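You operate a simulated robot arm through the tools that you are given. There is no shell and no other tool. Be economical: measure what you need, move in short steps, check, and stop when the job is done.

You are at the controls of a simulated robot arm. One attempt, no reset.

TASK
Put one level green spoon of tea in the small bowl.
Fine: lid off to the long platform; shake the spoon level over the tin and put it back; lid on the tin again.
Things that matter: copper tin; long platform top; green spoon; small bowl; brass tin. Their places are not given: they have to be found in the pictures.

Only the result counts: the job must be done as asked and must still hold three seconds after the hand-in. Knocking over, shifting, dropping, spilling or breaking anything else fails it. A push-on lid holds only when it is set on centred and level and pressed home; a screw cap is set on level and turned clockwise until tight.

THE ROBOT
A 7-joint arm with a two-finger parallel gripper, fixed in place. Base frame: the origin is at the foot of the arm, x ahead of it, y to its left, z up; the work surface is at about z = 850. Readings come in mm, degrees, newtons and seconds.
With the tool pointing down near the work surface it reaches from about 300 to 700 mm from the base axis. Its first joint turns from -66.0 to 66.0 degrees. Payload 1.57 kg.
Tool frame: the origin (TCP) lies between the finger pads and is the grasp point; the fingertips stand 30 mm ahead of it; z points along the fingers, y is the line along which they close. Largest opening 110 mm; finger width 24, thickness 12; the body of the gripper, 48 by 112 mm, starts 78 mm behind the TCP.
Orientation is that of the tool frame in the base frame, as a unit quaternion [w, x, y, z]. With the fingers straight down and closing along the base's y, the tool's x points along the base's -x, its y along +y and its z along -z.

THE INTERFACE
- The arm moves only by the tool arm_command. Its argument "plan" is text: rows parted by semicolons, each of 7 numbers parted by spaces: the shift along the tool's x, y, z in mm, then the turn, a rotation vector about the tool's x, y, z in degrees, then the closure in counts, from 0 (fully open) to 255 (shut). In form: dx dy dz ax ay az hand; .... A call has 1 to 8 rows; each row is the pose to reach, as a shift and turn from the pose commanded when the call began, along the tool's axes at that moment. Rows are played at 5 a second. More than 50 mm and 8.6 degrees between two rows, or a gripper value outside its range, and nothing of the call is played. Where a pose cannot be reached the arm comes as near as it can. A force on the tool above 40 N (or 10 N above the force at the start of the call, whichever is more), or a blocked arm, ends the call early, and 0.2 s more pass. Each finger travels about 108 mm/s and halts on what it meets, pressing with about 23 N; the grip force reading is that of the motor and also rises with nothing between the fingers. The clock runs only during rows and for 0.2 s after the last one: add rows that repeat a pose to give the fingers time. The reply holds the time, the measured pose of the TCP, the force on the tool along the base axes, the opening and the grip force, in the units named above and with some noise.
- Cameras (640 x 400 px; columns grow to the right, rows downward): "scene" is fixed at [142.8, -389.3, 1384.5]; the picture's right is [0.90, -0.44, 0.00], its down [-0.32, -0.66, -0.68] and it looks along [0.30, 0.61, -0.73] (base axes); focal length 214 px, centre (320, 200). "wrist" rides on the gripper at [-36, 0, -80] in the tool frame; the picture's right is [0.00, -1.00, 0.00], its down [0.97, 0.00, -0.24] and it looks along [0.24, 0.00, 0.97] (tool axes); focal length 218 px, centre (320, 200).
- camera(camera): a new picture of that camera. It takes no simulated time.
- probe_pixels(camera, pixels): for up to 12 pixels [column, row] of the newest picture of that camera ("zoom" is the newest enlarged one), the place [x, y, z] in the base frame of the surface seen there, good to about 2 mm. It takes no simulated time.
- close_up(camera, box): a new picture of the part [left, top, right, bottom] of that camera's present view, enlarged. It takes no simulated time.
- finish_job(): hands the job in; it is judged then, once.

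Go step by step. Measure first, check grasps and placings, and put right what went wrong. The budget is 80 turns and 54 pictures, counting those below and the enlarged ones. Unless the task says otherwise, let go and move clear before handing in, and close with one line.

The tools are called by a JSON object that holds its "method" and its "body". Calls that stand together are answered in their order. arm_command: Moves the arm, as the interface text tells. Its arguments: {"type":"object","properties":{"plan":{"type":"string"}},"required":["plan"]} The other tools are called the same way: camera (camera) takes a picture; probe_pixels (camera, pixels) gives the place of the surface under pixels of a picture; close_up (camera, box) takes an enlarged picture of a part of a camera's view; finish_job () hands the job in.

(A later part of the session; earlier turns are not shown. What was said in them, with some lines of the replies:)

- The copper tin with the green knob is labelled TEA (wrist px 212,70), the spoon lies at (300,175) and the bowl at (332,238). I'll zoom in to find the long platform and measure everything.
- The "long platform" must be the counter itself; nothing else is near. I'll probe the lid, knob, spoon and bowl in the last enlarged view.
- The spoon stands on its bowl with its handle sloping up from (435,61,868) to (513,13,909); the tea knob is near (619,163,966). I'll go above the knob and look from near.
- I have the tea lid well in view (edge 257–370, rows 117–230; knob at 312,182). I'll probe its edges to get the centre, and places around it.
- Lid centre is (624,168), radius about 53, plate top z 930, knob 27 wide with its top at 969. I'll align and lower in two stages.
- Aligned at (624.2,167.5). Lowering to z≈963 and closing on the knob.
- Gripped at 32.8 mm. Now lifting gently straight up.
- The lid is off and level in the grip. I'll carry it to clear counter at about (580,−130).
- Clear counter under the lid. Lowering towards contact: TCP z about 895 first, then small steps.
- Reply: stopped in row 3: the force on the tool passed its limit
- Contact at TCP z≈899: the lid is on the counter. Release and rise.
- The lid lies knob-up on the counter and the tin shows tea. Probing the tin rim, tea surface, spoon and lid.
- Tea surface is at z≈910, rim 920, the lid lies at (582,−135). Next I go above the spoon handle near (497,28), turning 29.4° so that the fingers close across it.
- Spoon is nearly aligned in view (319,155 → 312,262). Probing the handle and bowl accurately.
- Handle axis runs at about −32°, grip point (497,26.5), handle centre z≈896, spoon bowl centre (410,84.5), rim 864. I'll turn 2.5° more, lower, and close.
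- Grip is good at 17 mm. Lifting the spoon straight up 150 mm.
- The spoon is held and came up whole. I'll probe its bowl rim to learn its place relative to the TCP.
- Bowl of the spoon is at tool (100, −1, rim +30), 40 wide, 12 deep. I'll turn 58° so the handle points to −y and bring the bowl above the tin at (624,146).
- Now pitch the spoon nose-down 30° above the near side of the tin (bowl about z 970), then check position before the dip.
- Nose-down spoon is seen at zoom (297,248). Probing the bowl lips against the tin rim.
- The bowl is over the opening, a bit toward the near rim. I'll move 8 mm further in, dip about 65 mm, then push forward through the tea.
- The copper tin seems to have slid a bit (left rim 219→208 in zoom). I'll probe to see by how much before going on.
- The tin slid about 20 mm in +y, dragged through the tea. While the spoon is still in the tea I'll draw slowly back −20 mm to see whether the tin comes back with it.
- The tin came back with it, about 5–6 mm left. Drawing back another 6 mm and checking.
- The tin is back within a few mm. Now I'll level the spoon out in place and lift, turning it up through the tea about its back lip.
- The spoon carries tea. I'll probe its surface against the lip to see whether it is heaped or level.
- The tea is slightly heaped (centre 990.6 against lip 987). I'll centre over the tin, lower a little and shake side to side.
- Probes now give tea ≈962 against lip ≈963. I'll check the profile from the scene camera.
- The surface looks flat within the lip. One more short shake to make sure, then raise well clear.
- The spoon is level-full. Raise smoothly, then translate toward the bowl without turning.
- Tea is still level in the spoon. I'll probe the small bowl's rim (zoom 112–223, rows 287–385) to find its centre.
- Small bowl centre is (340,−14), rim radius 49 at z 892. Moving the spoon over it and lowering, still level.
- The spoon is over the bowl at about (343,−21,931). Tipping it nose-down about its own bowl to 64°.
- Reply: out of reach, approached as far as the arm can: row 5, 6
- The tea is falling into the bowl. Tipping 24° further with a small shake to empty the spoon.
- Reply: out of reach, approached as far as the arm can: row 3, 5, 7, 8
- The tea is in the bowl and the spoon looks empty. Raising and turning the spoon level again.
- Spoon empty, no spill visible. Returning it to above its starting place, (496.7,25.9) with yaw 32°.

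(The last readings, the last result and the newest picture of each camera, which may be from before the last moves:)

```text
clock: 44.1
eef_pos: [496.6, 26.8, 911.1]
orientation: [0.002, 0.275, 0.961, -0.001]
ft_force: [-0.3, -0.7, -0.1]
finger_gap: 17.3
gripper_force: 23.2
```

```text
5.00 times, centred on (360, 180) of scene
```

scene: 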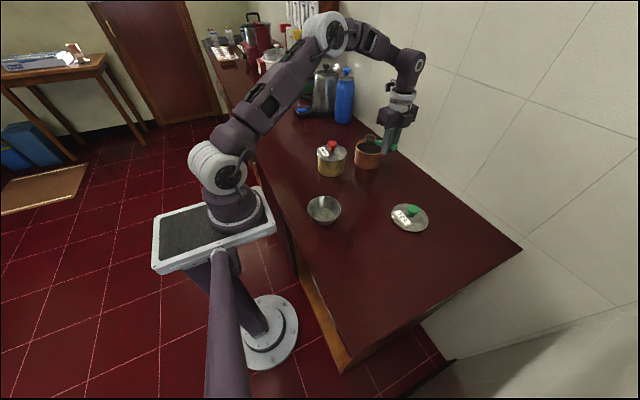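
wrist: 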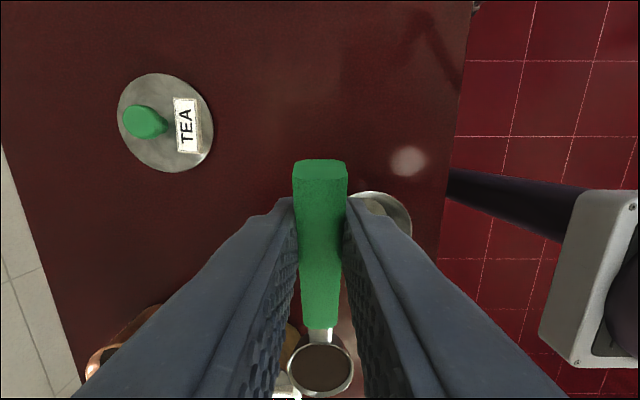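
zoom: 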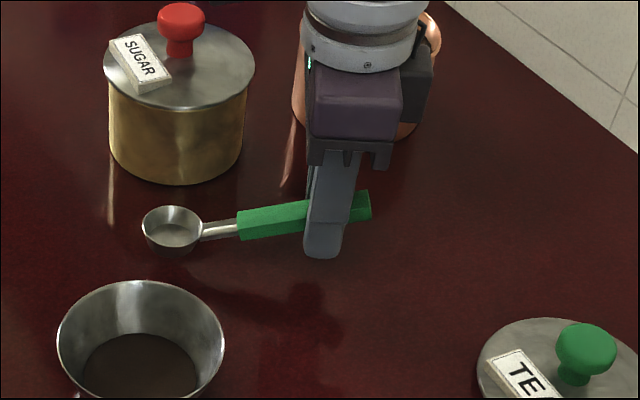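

Just above the counter. Lowering in small steps until the bowl of the spoon touches.

{"method": "arm_command", "body": {"plan": "0 0 6 0 0 0 255; 0 0 10 0 0 0 255; 0 0 12 0 0 0 255; 0 0 14 0 0 0 255; 0 0 16 0 0 0 255; 0 0 17 0 0 0 255"}}

{"method": "close_up", "body": {"camera": "scene", "box": [300, 140, 420, 220]}}

{"method": "probe_pixels", "body": {"camera": "zoom", "pixels": [[172, 275], [172, 268], [172, 262], [150, 248], [190, 260]]}}

```text
clock: 45.5
eef_pos: [497.6, 26.4, 893.1]
orientation: [0.002, 0.275, 0.961, -0.001]
ft_force: [0.1, -0.2, 6.6]
finger_gap: 17.2
gripper_force: 22.8
```

```text
5.00 times, centred on (360, 180) of scene
```

zoom: 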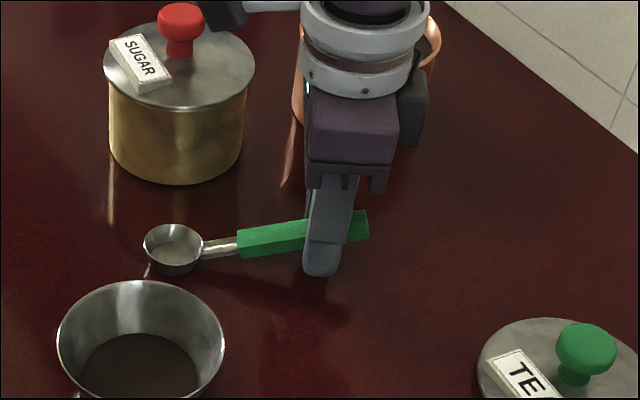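

```text
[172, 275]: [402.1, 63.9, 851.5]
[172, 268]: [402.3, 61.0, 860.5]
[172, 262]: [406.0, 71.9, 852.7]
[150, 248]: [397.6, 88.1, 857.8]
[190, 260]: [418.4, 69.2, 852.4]
```

It is touching (6.6 N) and looks as it did at the start. Opening and rising.

{"method": "arm_command", "body": {"plan": "0 0 0 0 0 0 200; 0 0 0 0 0 0 150; 0 0 0 0 0 0 120; 0 0 -30 0 0 0 120; 0 0 -70 0 0 0 120; 0 0 -115 0 0 0 100; 0 0 -155 0 0 0 60; 0 0 -155 0 0 0 60"}}

{"method": "camera", "body": {"camera": "wrist"}}

{"method": "probe_pixels", "body": {"camera": "wrist", "pixels": [[318, 170], [317, 185], [316, 210], [312, 255], [300, 255], [326, 255]]}}

```text
clock: 47.3
eef_pos: [496.5, 28.2, 1049.9]
orientation: [0.001, 0.274, 0.962, -0.001]
ft_force: [-0.2, -0.1, -1.5]
finger_gap: 84.3
gripper_force: 0.0
```

```text
14 pictures are left
```

wrist: 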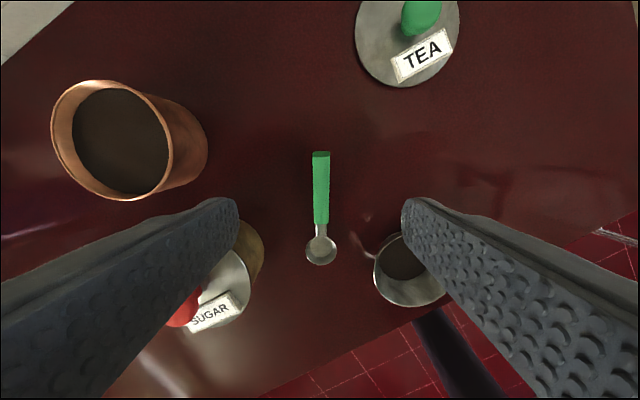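

```text
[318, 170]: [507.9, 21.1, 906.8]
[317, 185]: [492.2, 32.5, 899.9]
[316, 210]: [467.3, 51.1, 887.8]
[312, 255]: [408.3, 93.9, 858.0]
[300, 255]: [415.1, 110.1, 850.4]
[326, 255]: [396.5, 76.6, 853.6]
```

Spoon is back in place. Probing the tin rim and the lid knob in this view for the lid's return.

{"method": "probe_pixels", "body": {"camera": "wrist", "pixels": [[54, 130], [108, 83], [75, 88], [170, 150], [120, 198], [80, 180], [155, 110], [118, 140], [155, 190], [62, 100]]}}

{"method": "arm_command", "body": {"plan": "-29 -18 0 0 0 -6.4 60; -58 -36 0 0 0 -12.8 60; -87 -54 0 0 0 -19.2 60; -116 -72 0 0 0 -25.6 60; -140 -86 0 0 0 -32 60; -158 -96 0 0 0 -32 60; -158 -96 0 0 0 -32 60"}}

{"method": "camera", "body": {"camera": "wrist"}}

{"method": "close_up", "body": {"camera": "scene", "box": [320, 120, 410, 180]}}

```text
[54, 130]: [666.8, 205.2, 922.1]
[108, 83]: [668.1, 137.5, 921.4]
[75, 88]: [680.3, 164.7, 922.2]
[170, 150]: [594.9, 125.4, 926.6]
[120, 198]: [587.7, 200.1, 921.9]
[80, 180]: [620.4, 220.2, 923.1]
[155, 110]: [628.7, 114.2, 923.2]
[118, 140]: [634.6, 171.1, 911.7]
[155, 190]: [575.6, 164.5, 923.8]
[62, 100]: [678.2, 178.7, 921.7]
```

```text
clock: 48.9
eef_pos: [580.7, -141.2, 1051.0]
orientation: [0.001, -0.002, 1.0, -0.001]
ft_force: [-0.4, 0.0, 1.0]
finger_gap: 84.1
gripper_force: 0.0
```

```text
13 pictures are left
```

wrist: 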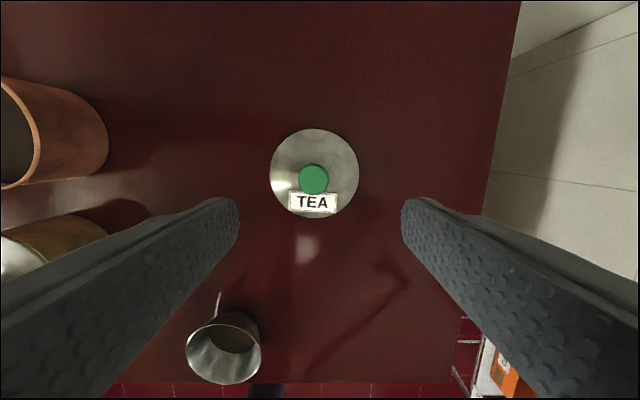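

```text
6.67 times, centred on (365, 150) of scene
```

zoom: 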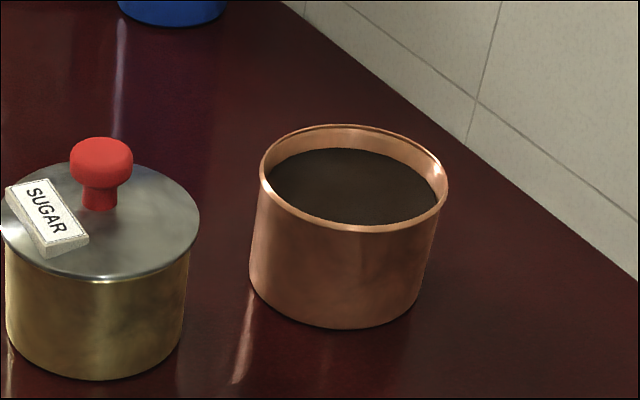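

Tin centre fits about (627.5,168). I'll refine it from the scene zoom and probe the lid knob.

{"method": "probe_pixels", "body": {"camera": "zoom", "pixels": [[263, 180], [445, 190], [345, 127], [352, 227], [295, 137], [405, 140], [300, 211], [405, 220], [425, 155], [275, 150]]}}

{"method": "probe_pixels", "body": {"camera": "wrist", "pixels": [[314, 179], [301, 179], [327, 179], [272, 174], [357, 174], [315, 131], [315, 170]]}}

```text
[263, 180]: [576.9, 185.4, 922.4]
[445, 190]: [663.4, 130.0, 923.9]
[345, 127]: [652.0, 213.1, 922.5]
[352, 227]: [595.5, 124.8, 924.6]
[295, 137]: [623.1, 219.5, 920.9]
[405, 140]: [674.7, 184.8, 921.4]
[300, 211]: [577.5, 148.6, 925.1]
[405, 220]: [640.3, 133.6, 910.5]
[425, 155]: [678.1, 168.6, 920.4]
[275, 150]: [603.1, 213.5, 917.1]
```

```text
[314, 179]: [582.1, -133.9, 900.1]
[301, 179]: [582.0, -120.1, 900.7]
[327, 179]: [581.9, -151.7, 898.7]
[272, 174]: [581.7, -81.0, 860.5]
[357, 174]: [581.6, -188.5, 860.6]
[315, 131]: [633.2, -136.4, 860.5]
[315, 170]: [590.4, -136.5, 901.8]
```

Tin centre ≈(626.7,167.8); lid knob at (582,−135). Lowering onto the knob with the fingers open.

{"method": "arm_command", "body": {"plan": "-1.3 6 40 0 0 0 60; -1.3 6 80 0 0 0 60; -1.3 6 120 0 0 0 60; -1.3 6 140 0 0 0 60; -1.3 6 151 0 0 0 60; -1.3 6 151 0 0 0 60"}}

{"method": "arm_command", "body": {"plan": "0 0 0 0 0 0 130; 0 0 0 0 0 0 255; 0 0 0 0 0 0 255; 0 0 0 0 0 0 255; 0 0 0 0 0 0 255"}}

```text
clock: 50.3
eef_pos: [582.6, -133.6, 897.9]
orientation: [0.002, -0.001, 1.0, -0.001]
ft_force: [-0.4, 0.0, -0.5]
finger_gap: 83.9
gripper_force: 0.0
```

```text
clock: 51.5
eef_pos: [581.2, -133.3, 898.9]
orientation: [0.001, 0.0, 1.0, -0.002]
ft_force: [1.3, -1.0, 5.1]
finger_gap: 32.8
gripper_force: 22.7
```

Gripped at 32.8 mm again. Lifting and carrying the lid to above the tin.

{"method": "arm_command", "body": {"plan": "0 0 -10 0 0 0 255; 0 0 -40 0 0 0 255; 0 0 -80 0 0 0 255; 0 0 -120 0 0 0 255; -3 30 -140 0 0 0 255; -8 65 -140 0 0 0 255; -13 100 -140 0 0 0 255; -15 112 -140 0 0 0 255"}}

{"method": "arm_command", "body": {"plan": "-4 25 0 0 0 0 255; -9 60 0 0 0 0 255; -15 95 0 0 0 0 255; -20 130 0 0 0 0 255; -26 165 0 0 0 0 255; -30 189 10 0 0 0 255; -30 190 25 0 0 0 255; -30 190 25 0 0 0 255"}}

{"method": "camera", "body": {"camera": "wrist"}}

{"method": "close_up", "body": {"camera": "scene", "box": [320, 100, 410, 180]}}

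```text
clock: 53.3
eef_pos: [596.7, -20.3, 1037.1]
orientation: [0.001, -0.001, 1.0, 0.0]
ft_force: [0.6, 0.3, -0.3]
finger_gap: 32.8
gripper_force: 23.2
```

```text
clock: 55.1
eef_pos: [625.9, 169.1, 1011.6]
orientation: [0.001, -0.001, 1.0, -0.001]
ft_force: [0.2, -0.7, -0.7]
finger_gap: 32.7
gripper_force: 22.5
```

```text
11 pictures are left
```

wrist: 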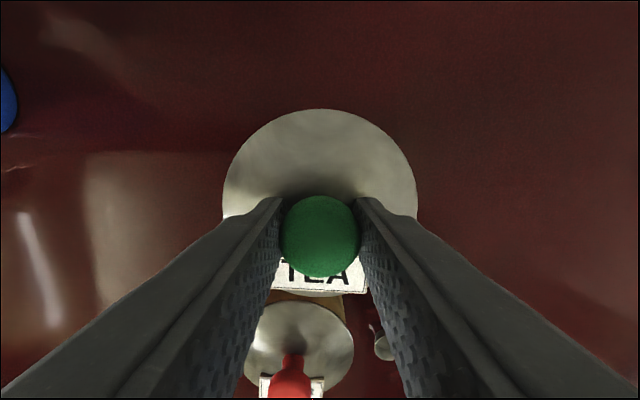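

```text
5.00 times, centred on (365, 140) of scene
```

zoom: 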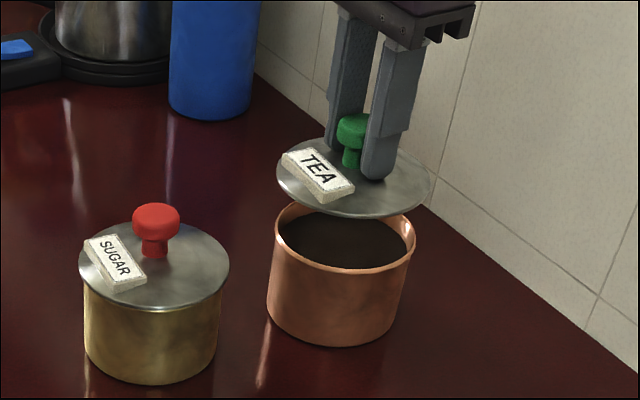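

The lid is over the tin and level. Probing its edge points to compare its centre with the tin's.

{"method": "probe_pixels", "body": {"camera": "wrist", "pixels": [[226, 190], [414, 190], [320, 112], [260, 132], [380, 132], [235, 160], [405, 160], [282, 270], [360, 270]]}}

{"method": "probe_pixels", "body": {"camera": "zoom", "pixels": [[278, 178], [428, 190], [365, 214], [300, 205], [410, 208], [275, 245], [413, 245], [345, 271], [300, 262], [390, 263]]}}

```text
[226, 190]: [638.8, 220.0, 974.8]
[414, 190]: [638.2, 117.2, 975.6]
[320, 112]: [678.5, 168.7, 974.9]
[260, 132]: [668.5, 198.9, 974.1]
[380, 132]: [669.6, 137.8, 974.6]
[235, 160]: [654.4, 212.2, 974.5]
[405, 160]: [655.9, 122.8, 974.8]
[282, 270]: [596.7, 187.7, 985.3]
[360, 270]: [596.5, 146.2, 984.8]
```

```text
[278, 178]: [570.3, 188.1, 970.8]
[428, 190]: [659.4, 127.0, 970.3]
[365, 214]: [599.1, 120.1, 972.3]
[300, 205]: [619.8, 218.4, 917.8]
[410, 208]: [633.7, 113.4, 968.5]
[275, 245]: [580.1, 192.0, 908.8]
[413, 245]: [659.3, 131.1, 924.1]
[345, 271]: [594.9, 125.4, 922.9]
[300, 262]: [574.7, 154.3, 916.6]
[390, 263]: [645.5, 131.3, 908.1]
```

Lid centre (624.8,168.2), tin (626.7,167.8): correct by +1.8 mm in x, −0.4 in y. Lower to just above the seat, then gently on.

{"method": "arm_command", "body": {"plan": "-1.8 -0.4 10 0 0 0 255; -1.8 -0.4 24 0 0 0 255; -1.8 -0.4 33 0 0 0 255; -1.8 -0.4 37 0 0 0 255; -1.8 -0.4 40 0 0 0 255; -1.8 -0.4 42 0 0 0 255; -1.8 -0.4 44 0 0 0 255; -1.8 -0.4 45 0 0 0 255"}}

{"method": "close_up", "body": {"camera": "scene", "box": [340, 120, 400, 180]}}

```text
clock: 56.9
eef_pos: [627.6, 169.1, 967.3]
orientation: [0.0, -0.001, 1.0, -0.002]
ft_force: [-0.1, 0.1, -1.3]
finger_gap: 32.7
gripper_force: 22.9
```

```text
6.67 times, centred on (370, 150) of scene
```

zoom: 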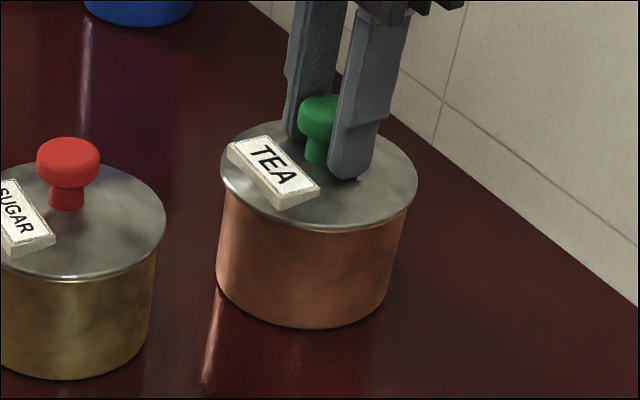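

Nearly seated, no force yet. Pressing down in 1.5 mm steps.

{"method": "arm_command", "body": {"plan": "0 0 1.5 0 0 0 255; 0 0 3 0 0 0 255; 0 0 4.5 0 0 0 255; 0 0 6 0 0 0 255; 0 0 7.5 0 0 0 255; 0 0 9 0 0 0 255"}}

{"method": "close_up", "body": {"camera": "scene", "box": [340, 120, 400, 180]}}

{"method": "probe_pixels", "body": {"camera": "zoom", "pixels": [[224, 180], [412, 195], [315, 225], [385, 150], [240, 140], [270, 210], [370, 215]]}}

```text
clock: 57.8
eef_pos: [628.9, 169.8, 966.9]
orientation: [0.005, -0.001, 1.0, 0.001]
ft_force: [0.7, 0.5, 6.0]
finger_gap: 32.7
gripper_force: 22.8
stopped in row 4: the force on the tool passed its limit (the readings are from after the stop); the commanded pose is now the measured one
```

```text
6.67 times, centred on (370, 150) of scene
```

zoom: 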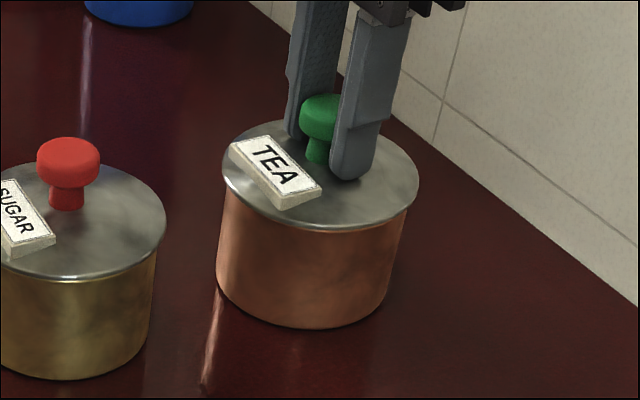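

```text
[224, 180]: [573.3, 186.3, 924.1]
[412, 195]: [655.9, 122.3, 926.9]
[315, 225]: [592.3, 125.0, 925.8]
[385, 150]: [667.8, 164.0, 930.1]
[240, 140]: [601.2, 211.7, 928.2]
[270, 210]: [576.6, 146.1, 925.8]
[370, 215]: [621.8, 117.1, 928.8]
```

Force passed 40 N at TCP z 966.9, the same height as when the lid was first on: it is home. Releasing and rising to check.

{"method": "arm_command", "body": {"plan": "0 0 0 0 0 0 180; 0 0 0 0 0 0 120; 0 0 0 0 0 0 90; 0 0 -30 0 0 0 60; 0 0 -70 0 0 0 60; 0 0 -110 0 0 0 60; 0 0 -110 0 0 0 60"}}

{"method": "close_up", "body": {"camera": "scene", "box": [340, 120, 400, 180]}}

{"method": "camera", "body": {"camera": "wrist"}}

{"method": "probe_pixels", "body": {"camera": "wrist", "pixels": [[262, 170], [378, 170], [320, 118], [290, 150], [350, 150], [320, 140], [275, 200], [365, 200], [320, 185]]}}

```text
clock: 59.4
eef_pos: [628.7, 169.9, 1075.6]
orientation: [0.003, -0.002, 1.0, 0.0]
ft_force: [0.5, -0.2, 0.3]
finger_gap: 84.2
gripper_force: 0.0
```

```text
6.67 times, centred on (370, 150) of scene
```

zoom: 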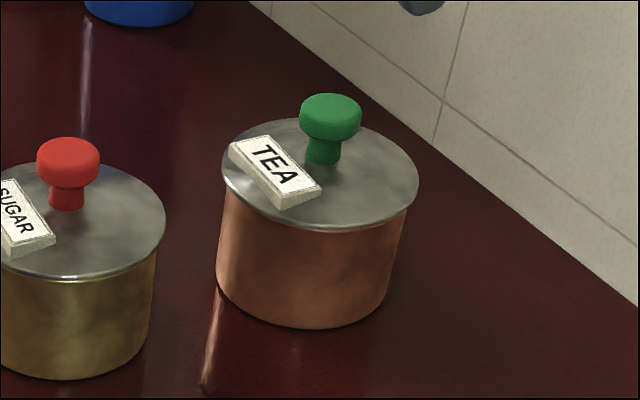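

```text
6 pictures are left
```

wrist: 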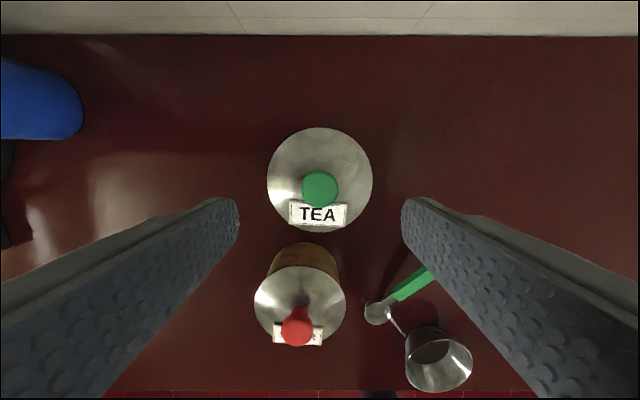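

```text
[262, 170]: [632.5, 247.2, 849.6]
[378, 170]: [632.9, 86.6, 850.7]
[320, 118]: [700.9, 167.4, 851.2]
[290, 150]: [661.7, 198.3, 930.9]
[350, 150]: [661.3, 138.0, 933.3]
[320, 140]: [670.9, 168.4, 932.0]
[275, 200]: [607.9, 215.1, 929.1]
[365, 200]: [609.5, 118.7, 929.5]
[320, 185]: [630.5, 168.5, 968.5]
```

The lid sits level at z≈930, knob top 968.5 as at the start. For certainty I'll press once more on the knob top with closed fingers.

{"method": "arm_command", "body": {"plan": "1 -1.4 0 0 0 0 160; 1 -1.4 0 0 0 0 255; 1 -1.4 0 0 0 0 255; 1 -1.4 30 0 0 0 255; 1 -1.4 55 0 0 0 255; 1 -1.4 68 0 0 0 255; 1 -1.4 73 0 0 0 255; 1 -1.4 73 0 0 0 255"}}

{"method": "arm_command", "body": {"plan": "0 0 2 0 0 0 255; 0 0 4 0 0 0 255; 0 0 6 0 0 0 255; 0 0 8 0 0 0 255; 0 0 10 0 0 0 255"}}

```text
clock: 61.1
eef_pos: [628.2, 167.9, 1001.7]
orientation: [0.002, -0.002, 1.0, -0.001]
ft_force: [-0.3, 0.0, 0.0]
finger_gap: 0.0
gripper_force: 21.7
```

```text
clock: 62.3
eef_pos: [627.8, 168.2, 998.4]
orientation: [0.006, -0.001, 1.0, -0.001]
ft_force: [-0.7, 0.5, 8.6]
finger_gap: 0.0
gripper_force: 21.3
stopped in row 5: the force on the tool passed its limit (the readings are from after the stop); the commanded pose is now the measured one
```

Pressed to 40 N, stopping firm at knob-top height 968.4. Rising clear and taking a last look.

{"method": "arm_command", "body": {"plan": "0 0 -20 0 0 0 255; 0 0 -60 0 0 0 255; 0 0 -100 0 0 0 200; 0 0 -140 0 0 0 100; 0 0 -160 0 0 0 60; 0 0 -160 0 0 0 0"}}

{"method": "close_up", "body": {"camera": "scene", "box": [290, 120, 430, 230]}}

{"method": "probe_pixels", "body": {"camera": "zoom", "pixels": [[390, 105], [345, 90], [330, 115], [420, 85]]}}

```text
clock: 63.7
eef_pos: [608.6, 167.2, 1158.6]
orientation: [0.006, 0.0, 1.0, 0.0]
ft_force: [-0.4, 0.9, 0.6]
finger_gap: 110.0
gripper_force: 0.1
out of reach, approached as far as the arm can: row 4, 5, 6
```

```text
3.64 times, centred on (360, 175) of scene
```

zoom: 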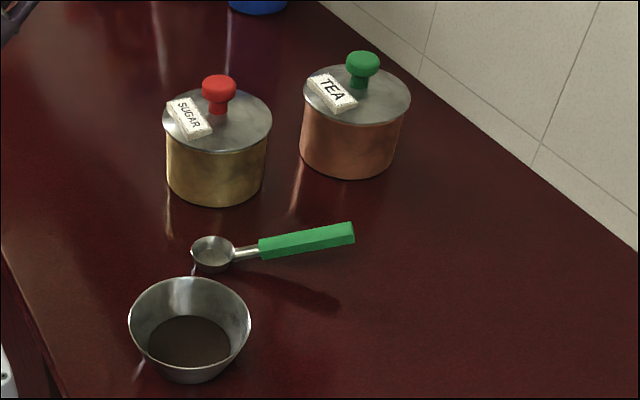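

```text
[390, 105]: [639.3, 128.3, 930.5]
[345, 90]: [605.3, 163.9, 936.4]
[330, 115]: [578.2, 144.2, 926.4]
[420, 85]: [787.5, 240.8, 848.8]
```

Tea is in the small bowl, the spoon is back in its place, the lid is seated on the copper tin, and nothing looks spilled. Handing in.

{"method": "finish_job", "body": {}}

```text
The job is handed in.
```

I put one level green spoon of tea in the small bowl, returned the spoon to its place, and pressed the lid back onto the copper tin. While scooping, the copper tin slid about 20 mm; I drew it back to within about 3 mm of where it started. I saw no spills, and nothing else was moved or knocked over.
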